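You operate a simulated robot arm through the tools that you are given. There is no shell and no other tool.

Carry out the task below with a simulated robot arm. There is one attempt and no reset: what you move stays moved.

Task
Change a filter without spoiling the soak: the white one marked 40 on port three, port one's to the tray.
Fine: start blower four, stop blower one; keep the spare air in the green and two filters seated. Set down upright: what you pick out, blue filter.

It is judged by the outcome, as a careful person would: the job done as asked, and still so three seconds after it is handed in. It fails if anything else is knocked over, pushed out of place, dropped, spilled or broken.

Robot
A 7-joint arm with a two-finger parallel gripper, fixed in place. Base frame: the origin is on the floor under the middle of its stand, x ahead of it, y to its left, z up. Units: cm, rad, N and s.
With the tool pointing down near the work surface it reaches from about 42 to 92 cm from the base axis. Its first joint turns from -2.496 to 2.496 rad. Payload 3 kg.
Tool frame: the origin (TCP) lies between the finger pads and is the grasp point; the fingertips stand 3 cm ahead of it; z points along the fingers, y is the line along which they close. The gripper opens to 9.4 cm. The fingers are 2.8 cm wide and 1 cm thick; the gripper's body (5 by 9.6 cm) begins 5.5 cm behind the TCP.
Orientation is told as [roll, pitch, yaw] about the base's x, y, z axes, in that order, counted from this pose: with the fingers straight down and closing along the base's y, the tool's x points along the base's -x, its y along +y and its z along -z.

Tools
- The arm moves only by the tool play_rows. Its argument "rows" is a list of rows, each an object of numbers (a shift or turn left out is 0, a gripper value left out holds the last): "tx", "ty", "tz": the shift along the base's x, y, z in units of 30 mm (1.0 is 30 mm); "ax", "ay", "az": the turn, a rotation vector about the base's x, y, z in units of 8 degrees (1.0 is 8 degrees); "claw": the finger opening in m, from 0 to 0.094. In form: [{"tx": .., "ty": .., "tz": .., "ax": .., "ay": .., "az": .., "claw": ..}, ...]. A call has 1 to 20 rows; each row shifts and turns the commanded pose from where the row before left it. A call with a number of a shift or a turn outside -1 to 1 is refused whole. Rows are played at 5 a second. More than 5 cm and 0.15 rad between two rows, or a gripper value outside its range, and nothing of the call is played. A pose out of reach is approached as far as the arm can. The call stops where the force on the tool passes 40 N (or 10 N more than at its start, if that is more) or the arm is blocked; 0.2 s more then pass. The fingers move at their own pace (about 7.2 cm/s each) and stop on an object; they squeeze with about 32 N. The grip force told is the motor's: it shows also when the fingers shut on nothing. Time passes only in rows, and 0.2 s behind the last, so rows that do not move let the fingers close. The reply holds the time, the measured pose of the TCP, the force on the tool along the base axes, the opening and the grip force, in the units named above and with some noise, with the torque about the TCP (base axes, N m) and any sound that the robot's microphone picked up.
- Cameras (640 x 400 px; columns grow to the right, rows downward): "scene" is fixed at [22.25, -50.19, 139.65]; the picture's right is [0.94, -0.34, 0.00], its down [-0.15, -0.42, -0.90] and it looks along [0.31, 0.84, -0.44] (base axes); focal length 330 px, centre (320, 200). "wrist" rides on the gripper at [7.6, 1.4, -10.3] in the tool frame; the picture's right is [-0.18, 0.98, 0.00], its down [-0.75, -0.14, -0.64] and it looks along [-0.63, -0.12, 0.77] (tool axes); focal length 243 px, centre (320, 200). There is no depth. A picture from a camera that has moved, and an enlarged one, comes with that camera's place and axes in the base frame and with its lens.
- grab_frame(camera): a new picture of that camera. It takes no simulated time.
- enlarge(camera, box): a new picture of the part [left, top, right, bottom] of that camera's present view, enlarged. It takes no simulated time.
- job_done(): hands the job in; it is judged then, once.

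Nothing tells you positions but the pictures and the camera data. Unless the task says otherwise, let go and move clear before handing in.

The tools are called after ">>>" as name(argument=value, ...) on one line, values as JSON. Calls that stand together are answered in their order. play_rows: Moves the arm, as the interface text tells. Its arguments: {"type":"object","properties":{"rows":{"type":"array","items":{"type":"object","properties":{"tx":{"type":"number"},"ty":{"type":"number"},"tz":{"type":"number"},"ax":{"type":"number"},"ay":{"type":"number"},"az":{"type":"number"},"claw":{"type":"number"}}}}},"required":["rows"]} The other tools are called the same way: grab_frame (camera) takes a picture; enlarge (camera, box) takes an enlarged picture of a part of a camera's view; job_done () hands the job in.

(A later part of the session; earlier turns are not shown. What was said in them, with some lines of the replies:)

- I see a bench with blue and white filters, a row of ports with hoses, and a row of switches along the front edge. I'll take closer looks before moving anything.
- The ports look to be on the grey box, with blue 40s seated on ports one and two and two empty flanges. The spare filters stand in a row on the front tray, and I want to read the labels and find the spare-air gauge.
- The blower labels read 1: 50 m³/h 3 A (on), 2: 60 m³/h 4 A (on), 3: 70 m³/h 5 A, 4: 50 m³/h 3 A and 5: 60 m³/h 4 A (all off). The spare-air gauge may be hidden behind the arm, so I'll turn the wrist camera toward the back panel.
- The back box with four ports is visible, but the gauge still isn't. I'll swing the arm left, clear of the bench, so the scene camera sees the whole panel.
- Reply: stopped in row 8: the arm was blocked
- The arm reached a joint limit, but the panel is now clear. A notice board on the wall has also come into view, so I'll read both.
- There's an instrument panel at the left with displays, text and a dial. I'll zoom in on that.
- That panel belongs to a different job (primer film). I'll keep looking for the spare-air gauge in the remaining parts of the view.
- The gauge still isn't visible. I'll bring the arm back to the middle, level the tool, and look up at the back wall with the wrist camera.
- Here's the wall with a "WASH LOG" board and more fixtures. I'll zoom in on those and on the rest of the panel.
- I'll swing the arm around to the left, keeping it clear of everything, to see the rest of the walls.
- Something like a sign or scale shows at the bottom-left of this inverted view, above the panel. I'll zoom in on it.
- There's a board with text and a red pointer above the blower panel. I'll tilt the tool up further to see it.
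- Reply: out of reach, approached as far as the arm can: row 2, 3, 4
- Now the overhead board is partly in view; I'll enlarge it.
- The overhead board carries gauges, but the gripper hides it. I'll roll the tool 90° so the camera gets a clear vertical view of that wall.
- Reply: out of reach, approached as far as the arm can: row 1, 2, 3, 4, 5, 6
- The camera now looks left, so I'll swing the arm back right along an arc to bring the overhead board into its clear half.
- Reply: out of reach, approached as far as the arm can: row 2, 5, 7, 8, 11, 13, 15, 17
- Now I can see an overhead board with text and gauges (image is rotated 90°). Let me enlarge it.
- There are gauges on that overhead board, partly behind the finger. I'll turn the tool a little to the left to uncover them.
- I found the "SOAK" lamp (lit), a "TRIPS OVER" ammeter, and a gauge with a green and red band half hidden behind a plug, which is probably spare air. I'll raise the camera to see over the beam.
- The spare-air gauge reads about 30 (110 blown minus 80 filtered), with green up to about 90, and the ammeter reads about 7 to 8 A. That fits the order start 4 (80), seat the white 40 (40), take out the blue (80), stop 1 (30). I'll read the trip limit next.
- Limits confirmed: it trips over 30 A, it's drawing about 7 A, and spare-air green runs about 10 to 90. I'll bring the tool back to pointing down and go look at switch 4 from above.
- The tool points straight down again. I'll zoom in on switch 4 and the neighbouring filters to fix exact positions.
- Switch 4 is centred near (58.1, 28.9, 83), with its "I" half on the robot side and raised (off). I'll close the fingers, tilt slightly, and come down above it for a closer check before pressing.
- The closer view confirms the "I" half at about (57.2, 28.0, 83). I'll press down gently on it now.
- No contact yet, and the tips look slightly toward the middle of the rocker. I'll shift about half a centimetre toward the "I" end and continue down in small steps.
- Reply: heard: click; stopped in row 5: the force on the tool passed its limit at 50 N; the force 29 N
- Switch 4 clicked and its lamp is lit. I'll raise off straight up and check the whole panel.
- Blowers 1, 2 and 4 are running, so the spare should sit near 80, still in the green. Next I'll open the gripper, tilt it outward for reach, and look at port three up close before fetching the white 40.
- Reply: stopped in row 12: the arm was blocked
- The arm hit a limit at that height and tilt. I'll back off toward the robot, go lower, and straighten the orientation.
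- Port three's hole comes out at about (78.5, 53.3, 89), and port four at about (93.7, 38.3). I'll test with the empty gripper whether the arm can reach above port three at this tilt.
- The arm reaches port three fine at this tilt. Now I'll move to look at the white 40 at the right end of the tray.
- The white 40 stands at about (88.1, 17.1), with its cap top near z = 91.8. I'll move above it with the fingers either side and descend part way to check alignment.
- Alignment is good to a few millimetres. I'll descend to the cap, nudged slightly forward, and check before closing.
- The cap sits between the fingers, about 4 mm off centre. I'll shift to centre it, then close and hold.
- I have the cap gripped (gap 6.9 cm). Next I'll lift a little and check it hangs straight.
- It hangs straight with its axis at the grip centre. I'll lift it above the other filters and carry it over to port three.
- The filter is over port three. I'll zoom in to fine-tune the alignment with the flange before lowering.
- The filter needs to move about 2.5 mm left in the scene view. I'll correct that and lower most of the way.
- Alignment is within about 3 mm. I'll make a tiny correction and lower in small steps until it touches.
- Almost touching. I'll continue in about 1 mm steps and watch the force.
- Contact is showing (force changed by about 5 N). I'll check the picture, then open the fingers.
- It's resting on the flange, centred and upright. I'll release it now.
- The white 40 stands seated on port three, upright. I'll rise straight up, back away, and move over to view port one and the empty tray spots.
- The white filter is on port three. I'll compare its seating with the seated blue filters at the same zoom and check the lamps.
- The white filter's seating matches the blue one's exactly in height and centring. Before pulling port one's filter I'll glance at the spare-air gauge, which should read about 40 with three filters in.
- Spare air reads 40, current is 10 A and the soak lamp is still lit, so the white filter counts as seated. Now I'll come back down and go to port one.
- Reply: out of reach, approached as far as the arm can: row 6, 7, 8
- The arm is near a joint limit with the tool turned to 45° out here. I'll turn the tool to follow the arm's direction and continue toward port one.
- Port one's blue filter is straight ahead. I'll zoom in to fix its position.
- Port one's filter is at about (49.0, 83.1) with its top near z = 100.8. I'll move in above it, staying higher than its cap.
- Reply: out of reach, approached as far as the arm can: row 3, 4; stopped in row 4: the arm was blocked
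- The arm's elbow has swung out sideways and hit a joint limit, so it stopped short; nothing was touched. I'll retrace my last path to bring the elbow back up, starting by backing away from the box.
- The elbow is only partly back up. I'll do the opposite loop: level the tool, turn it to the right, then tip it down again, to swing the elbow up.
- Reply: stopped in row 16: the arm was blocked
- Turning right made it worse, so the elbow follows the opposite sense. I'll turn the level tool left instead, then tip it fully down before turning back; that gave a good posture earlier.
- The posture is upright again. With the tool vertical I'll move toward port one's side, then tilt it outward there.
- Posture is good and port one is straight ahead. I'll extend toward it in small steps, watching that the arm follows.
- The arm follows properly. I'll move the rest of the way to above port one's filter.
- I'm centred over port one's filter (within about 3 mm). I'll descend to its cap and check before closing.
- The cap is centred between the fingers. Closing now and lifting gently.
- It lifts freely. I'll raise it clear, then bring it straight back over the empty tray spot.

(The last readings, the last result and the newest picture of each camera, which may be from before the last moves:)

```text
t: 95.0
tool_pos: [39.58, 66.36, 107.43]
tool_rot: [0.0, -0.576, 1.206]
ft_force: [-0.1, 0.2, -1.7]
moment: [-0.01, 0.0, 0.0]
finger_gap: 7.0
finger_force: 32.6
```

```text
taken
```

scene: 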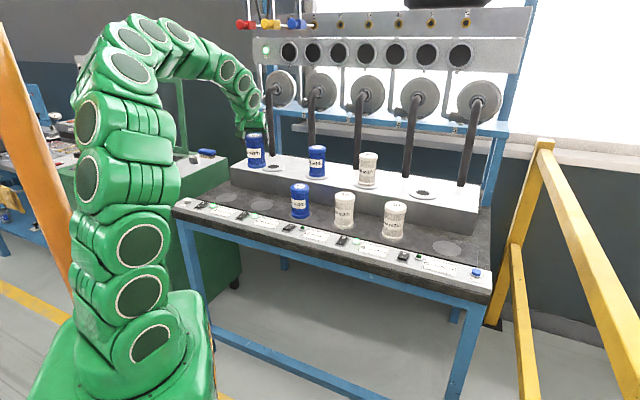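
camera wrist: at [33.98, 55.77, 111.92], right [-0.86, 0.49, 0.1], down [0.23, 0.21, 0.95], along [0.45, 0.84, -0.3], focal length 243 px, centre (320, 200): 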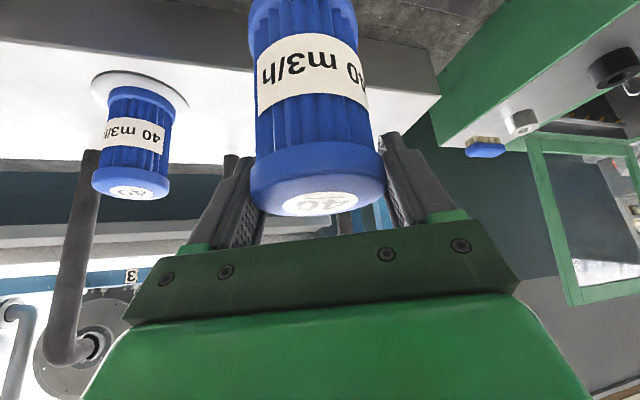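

Spare should be back to about 80, still green. The blue filter is over the empty spot; I'll lower it most of the way and check.

>>> play_rows(rows=[{"tz": -0.8}, {"tz": -0.9}, {"tz": -0.9}, {"tz": -0.9}, {"tz": -0.8}, {"tz": -0.4}, {}])

>>> enlarge(camera="scene", box=[190, 150, 320, 232])

>>> grab_frame(camera="wrist")

```text
t: 96.6
tool_pos: [39.81, 66.43, 93.3]
tool_rot: [0.0, -0.576, 1.208]
ft_force: [0.0, -0.9, -2.0]
moment: [0.01, 0.0, -0.03]
finger_gap: 7.02
finger_force: 32.2
```

```text
4.88 times, centred on (255, 191) of scene
camera zoom: at [22.25, -50.19, 139.65], right [0.94, -0.34, 0.0], down [-0.15, -0.42, -0.9], along [0.31, 0.84, -0.44], focal length 1608 px, centre (637, 244)
```

zoom: 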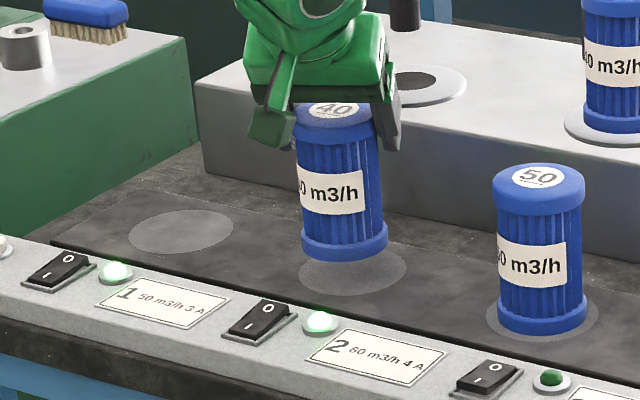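

```text
taken
camera wrist: at [34.06, 55.86, 97.74], right [-0.86, 0.49, 0.1], down [0.23, 0.21, 0.95], along [0.45, 0.84, -0.3], focal length 243 px, centre (320, 200)
```

wrist: 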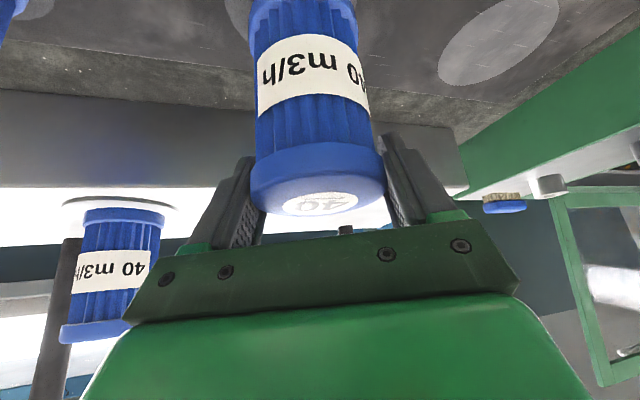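

I'll shift about half a centimetre to centre it on the spot, and lower gently to contact.

>>> play_rows(rows=[{"tx": 0.1, "ty": -0.13, "tz": -0.2}, {"tz": -0.2}, {"tz": -0.15}, {"tz": -0.06}, {"tz": -0.04}, {}])

>>> enlarge(camera="scene", box=[190, 150, 320, 232])

```text
t: 98.0
tool_pos: [39.96, 66.22, 91.27]
tool_rot: [-0.001, -0.575, 1.208]
ft_force: [0.8, -0.1, -1.9]
moment: [0.0, -0.01, -0.04]
finger_gap: 7.0
finger_force: 31.9
```

```text
4.88 times, centred on (255, 191) of scene
camera zoom: at [22.25, -50.19, 139.65], right [0.94, -0.34, 0.0], down [-0.15, -0.42, -0.9], along [0.31, 0.84, -0.44], focal length 1608 px, centre (637, 244)
```

zoom: 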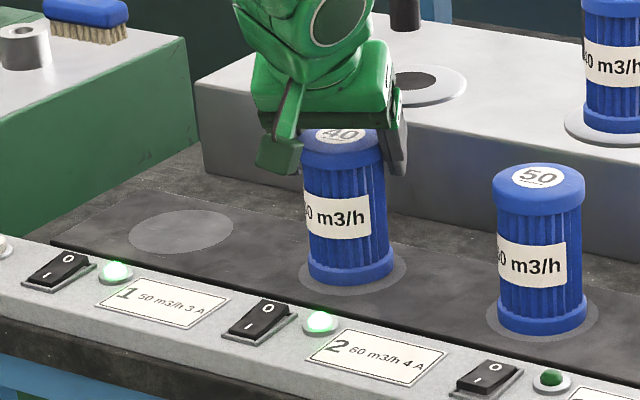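

>>> play_rows(rows=[{"tz": -0.05}, {"tz": -0.04}, {}])

```text
t: 98.8
tool_pos: [39.94, 66.27, 91.05]
tool_rot: [0.001, -0.576, 1.208]
ft_force: [0.4, 0.1, -2.4]
moment: [0.0, -0.03, 0.04]
finger_gap: 6.97
finger_force: 32.4
```

>>> play_rows(rows=[{"tz": -0.04}, {"tz": -0.04}, {}])

>>> enlarge(camera="scene", box=[220, 160, 300, 220])

```text
t: 99.6
tool_pos: [40.0, 66.25, 90.82]
tool_rot: [-0.001, -0.577, 1.207]
ft_force: [-3.2, -0.9, 19.4]
moment: [-0.27, 0.09, -0.02]
finger_gap: 7.0
finger_force: 32.5
```

```text
6.67 times, centred on (260, 190) of scene
camera zoom: at [22.25, -50.19, 139.65], right [0.94, -0.34, 0.0], down [-0.15, -0.42, -0.9], along [0.31, 0.84, -0.44], focal length 2198 px, centre (720, 267)
```

zoom: 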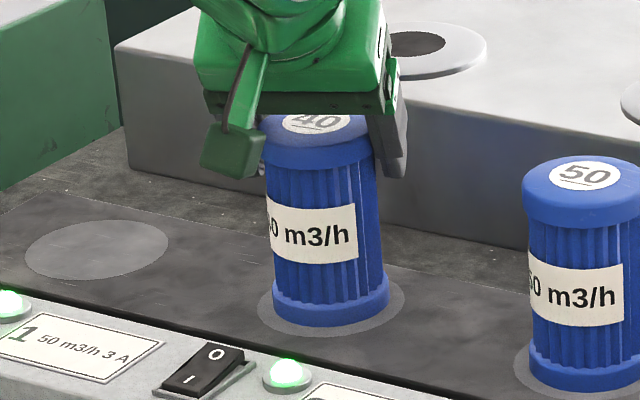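

Contact made and it stands upright on the spot. Releasing.

>>> play_rows(rows=[{"tz": 0.03}, {"claw": 0.08}, {"claw": 0.094}, {}, {}])

>>> enlarge(camera="scene", box=[220, 160, 300, 220])

>>> grab_frame(camera="wrist")

```text
t: 100.8
tool_pos: [40.02, 66.16, 90.9]
tool_rot: [0.0, -0.576, 1.208]
ft_force: [0.0, 0.1, -0.1]
moment: [-0.02, -0.03, -0.02]
finger_gap: 9.39
finger_force: 0.3
```

```text
6.67 times, centred on (260, 190) of scene
camera zoom: at [22.25, -50.19, 139.65], right [0.94, -0.34, 0.0], down [-0.15, -0.42, -0.9], along [0.31, 0.84, -0.44], focal length 2198 px, centre (720, 267)
```

zoom: 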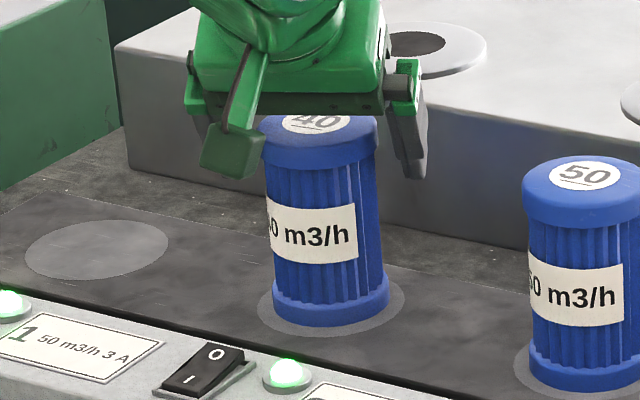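

```text
taken
camera wrist: at [34.38, 55.61, 95.38], right [-0.86, 0.49, 0.1], down [0.23, 0.21, 0.95], along [0.45, 0.84, -0.3], focal length 243 px, centre (320, 200)
```

wrist: 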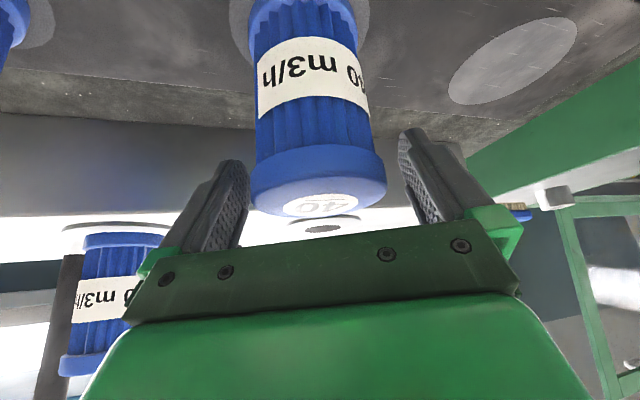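

The blue filter stands upright on the tray. I'll rise clear, close the fingers, return the tool to vertical, and move to look at switch 1.

>>> play_rows(rows=[{"tz": 0.6}, {"tz": 1}, {"tz": 1}, {"tz": 1}, {"tz": 1}, {"tx": -0.6, "ty": -0.3, "ax": -0.77, "ay": 0.293, "claw": 0.0}, {"tx": -0.83, "ty": -0.34, "ax": -0.77, "ay": 0.293}, {"tx": -0.83, "ty": -0.34, "ax": -0.77, "ay": 0.293}, {"tx": -0.83, "ty": -0.34, "ax": -0.77, "ay": 0.293}, {"tx": -0.83, "ty": -0.34, "ax": -0.77, "ay": 0.293}, {"tx": -0.83, "ty": -0.34}, {"tx": -0.83, "ty": -0.34}, {"tx": -0.83, "ty": -0.34}])

>>> grab_frame(camera="wrist")

>>> grab_frame(camera="scene")

```text
t: 103.6
tool_pos: [20.42, 58.21, 104.84]
tool_rot: [-0.001, -0.002, 1.208]
ft_force: [0.1, 0.1, -0.2]
moment: [-0.03, 0.01, 0.0]
finger_gap: 0.0
finger_force: 31.5
```

```text
taken
camera wrist: at [16.46, 51.59, 115.06], right [-0.85, 0.52, 0.0], down [0.4, 0.65, 0.64], along [0.34, 0.55, -0.77], focal length 243 px, centre (320, 200)
```

wrist: 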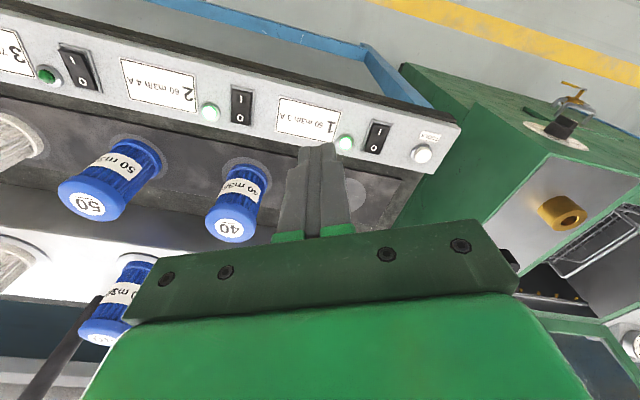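

```text
taken
```

scene: 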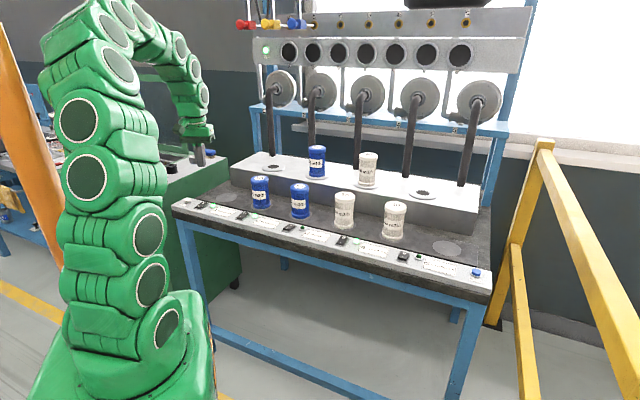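

Switch 1 is in view, between lamp 1 and the TOOLS button. I'll zoom in to fix its position.

>>> enlarge(camera="wrist", box=[320, 100, 440, 175])

>>> enlarge(camera="scene", box=[170, 190, 234, 230])

```text
5.33 times, centred on (380, 138) of wrist
camera zoom: at [16.46, 51.59, 115.06], right [-0.85, 0.52, 0.0], down [0.4, 0.65, 0.64], along [0.34, 0.55, -0.77], focal length 1294 px, centre (0, 533)
```

zoom: 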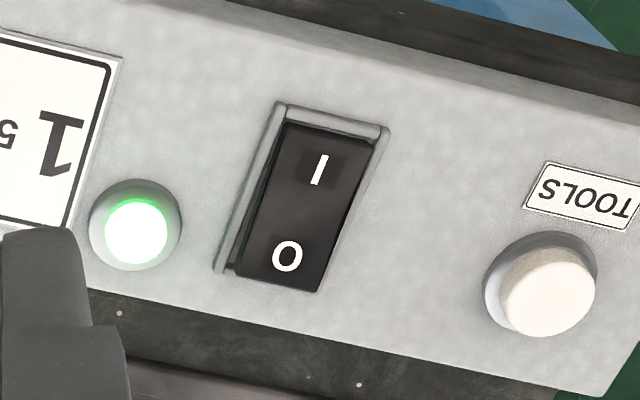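

```text
10.00 times, centred on (202, 210) of scene
camera zoom: at [22.25, -50.19, 139.65], right [0.94, -0.34, 0.0], down [-0.15, -0.42, -0.9], along [0.31, 0.84, -0.44], focal length 3297 px, centre (1500, 100)
```

zoom: 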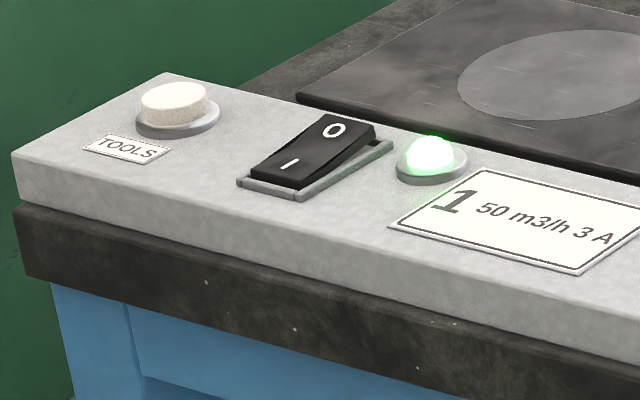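

Switch 1's centre is about (17.7, 69.1), and its "O" half on the far side is raised. I'll tilt slightly inward and come above the far half to check.

>>> play_rows(rows=[{"tx": -0.108, "ty": 0.8, "ax": -0.876, "ay": 0.333}, {"tx": -0.108, "ty": 0.8, "ax": -0.876, "ay": 0.333}, {"tx": -0.108, "ty": 0.8, "tz": -0.9}, {"tx": -0.108, "ty": 0.8, "tz": -0.9}, {"tx": -0.108, "ty": 0.8, "tz": -0.9}, {}])

>>> grab_frame(camera="wrist")

>>> enlarge(camera="scene", box=[160, 160, 270, 230])

```text
t: 105.0
tool_pos: [19.15, 70.26, 96.6]
tool_rot: [-0.001, 0.262, 1.207]
ft_force: [0.0, 1.3, -0.6]
moment: [0.03, -0.01, -0.01]
finger_gap: 0.0
finger_force: 32.2
```

```text
taken
camera wrist: at [16.23, 66.37, 108.49], right [-0.86, 0.52, -0.05], down [0.45, 0.79, 0.43], along [0.26, 0.34, -0.9], focal length 243 px, centre (320, 200)
```

wrist: 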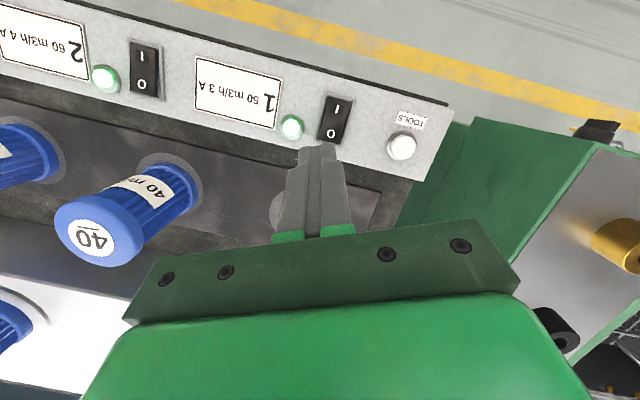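

```text
5.71 times, centred on (215, 195) of scene
camera zoom: at [22.25, -50.19, 139.65], right [0.94, -0.34, 0.0], down [-0.15, -0.42, -0.9], along [0.31, 0.84, -0.44], focal length 1884 px, centre (920, 229)
```

zoom: 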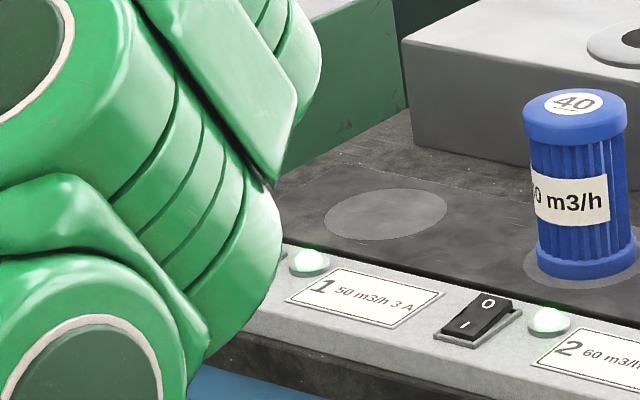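

Position confirmed. I'll nudge slightly and press down gently on the "O" half.

>>> play_rows(rows=[{"tx": -0.13, "ty": -0.02, "tz": -0.6}, {"tz": -1}, {"tz": -0.93}, {"tz": -0.1}, {"tz": -0.1}, {"tz": -0.1}, {"tz": -0.1}, {"tz": -0.1}, {"tz": -0.1}, {"tz": -0.08}, {"tz": -0.08}, {"tz": -0.08}])

>>> enlarge(camera="scene", box=[160, 160, 270, 230])

>>> grab_frame(camera="wrist")

```text
t: 107.6
tool_pos: [18.67, 70.08, 86.42]
tool_rot: [0.0, 0.26, 1.208]
ft_force: [-0.2, 0.9, 0.6]
moment: [0.05, 0.03, -0.01]
finger_gap: 0.04
finger_force: 32.3
```

```text
5.71 times, centred on (215, 195) of scene
camera zoom: at [22.25, -50.19, 139.65], right [0.94, -0.34, 0.0], down [-0.15, -0.42, -0.9], along [0.31, 0.84, -0.44], focal length 1884 px, centre (920, 229)
```

zoom: 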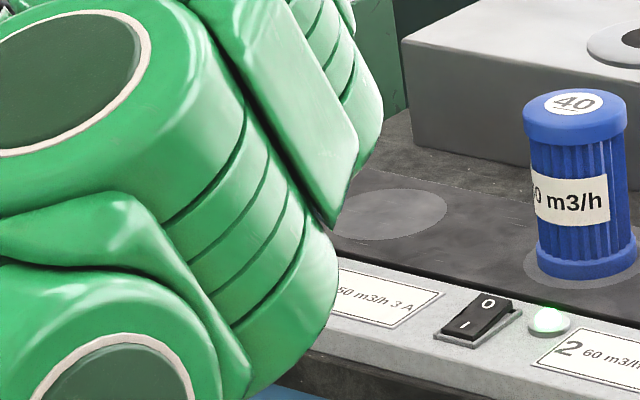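

```text
taken
camera wrist: at [15.72, 66.26, 98.35], right [-0.86, 0.52, -0.05], down [0.45, 0.79, 0.43], along [0.26, 0.34, -0.9], focal length 243 px, centre (320, 200)
```

wrist: 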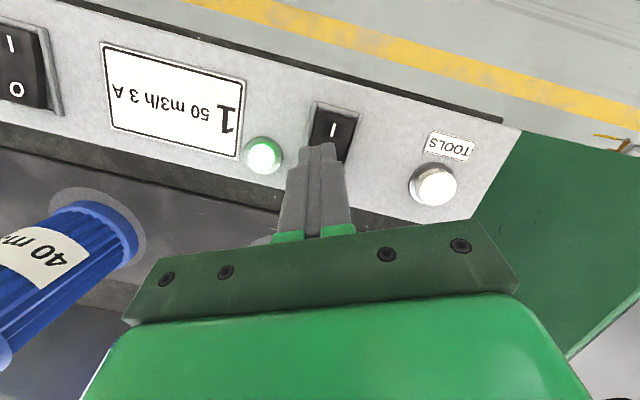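

No contact yet. Continuing down in small steps.

>>> play_rows(rows=[{"tz": -0.06}, {"tz": -0.06}, {"tz": -0.06}, {"tz": -0.06}])

>>> enlarge(camera="wrist", box=[220, 80, 420, 205])

```text
t: 108.5
tool_pos: [18.81, 70.12, 86.2]
tool_rot: [0.002, 0.258, 1.208]
ft_force: [-1.5, -1.5, 4.5]
moment: [0.03, 0.07, 0.02]
finger_gap: 0.0
finger_force: 32.2
heard: click
stopped in row 4: the force on the tool passed its limit at 46 N (the readings are from after the stop); the commanded pose is now the measured one
```

```text
3.20 times, centred on (320, 142) of wrist
camera zoom: at [15.73, 66.27, 98.07], right [-0.86, 0.52, -0.05], down [0.45, 0.78, 0.43], along [0.26, 0.35, -0.9], focal length 776 px, centre (320, 384)
```

zoom: 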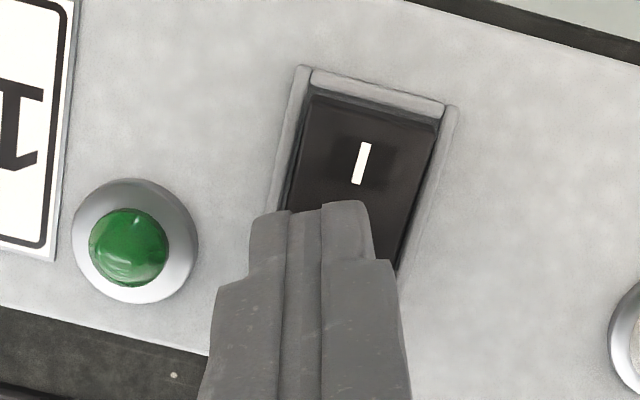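

Switch 1 clicked and its lamp is off. I'll raise straight up, move the arm clear, and check the final state.

>>> play_rows(rows=[{"tz": 0.3}, {"tz": 1}, {"tz": 1}, {"tz": 1}, {"tz": 1}, {"tz": 1}, {"tz": 1}, {"tx": 0.3, "ty": -0.6, "tz": 0.5, "ax": 0.876, "ay": -0.333}, {"tx": 0.3, "ty": -0.6, "tz": 0.5, "ax": 0.876, "ay": -0.333}, {"tx": 0.3, "ty": -0.6, "tz": 0.5}, {"tx": 0.3, "ty": -0.6, "tz": 0.5}])

>>> grab_frame(camera="scene")

>>> enlarge(camera="scene", box=[165, 130, 495, 300])

>>> grab_frame(camera="wrist")

```text
t: 110.9
tool_pos: [22.3, 62.74, 111.17]
tool_rot: [0.0, -0.005, 1.208]
ft_force: [-0.3, 0.9, -0.4]
moment: [0.0, 0.01, 0.04]
finger_gap: 0.0
finger_force: 32.0
```

```text
taken
```

scene: 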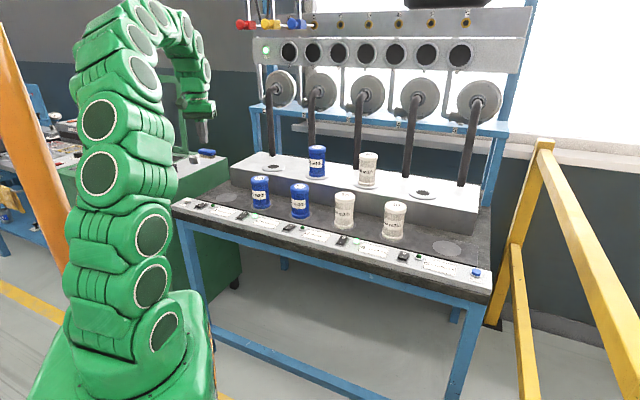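

```text
1.94 times, centred on (330, 215) of scene
camera zoom: at [22.25, -50.19, 139.65], right [0.94, -0.34, 0.0], down [-0.15, -0.42, -0.9], along [0.31, 0.84, -0.44], focal length 639 px, centre (301, 171)
```

zoom: 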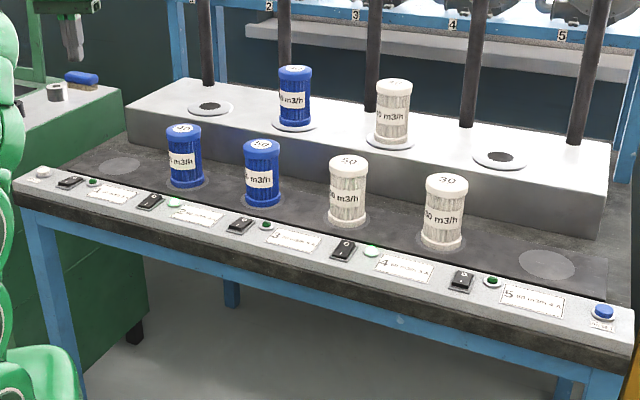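

```text
taken
camera wrist: at [18.29, 56.21, 121.34], right [-0.85, 0.52, 0.0], down [0.4, 0.65, 0.64], along [0.34, 0.55, -0.76], focal length 243 px, centre (320, 200)
```

wrist: 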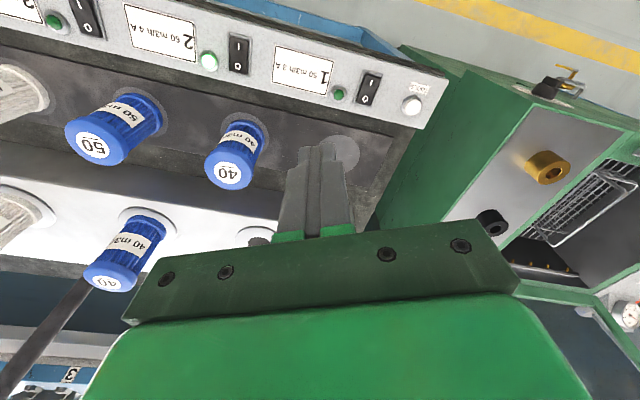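

Everything matches the request:
- **Port three:** the white 40 is seated.
- **Port two:** its blue 40 is untouched and still seated.
- **Tray:** port one's blue filter stands upright on it.
- **Blowers:** 2 and 4 are on, and 1 is off.
- **Arm:** clear of the work.

I'm handing it in.

>>> job_done()

```text
The job is handed in.
```

The filter change is done and handed in. The white 40 is on port three, and port one's blue filter stands upright on the tray.

- **Blowers:** I started blower four first, then fitted the white filter, took out the blue one, and stopped blower one last. Blowers two and four are now running.
- **Spare air:** the gauge read 40 (green runs about 10 to 90) with three filters in. I worked out the rest from the blower and filter ratings: at most 80 along the way and 30 now, all in the green. I did not look at the gauge again at the end.
- **Filters seated:** at least two were seated throughout. Ports two and three are filled now.
- **Soak:** the soak lamp was lit when I last checked it, before I pulled port one's filter. I did not look at it again afterwards.

On the way to port one the arm hit a joint limit and strayed sideways, well above the filters. It touched nothing. I backed out, reset its posture and approached again.
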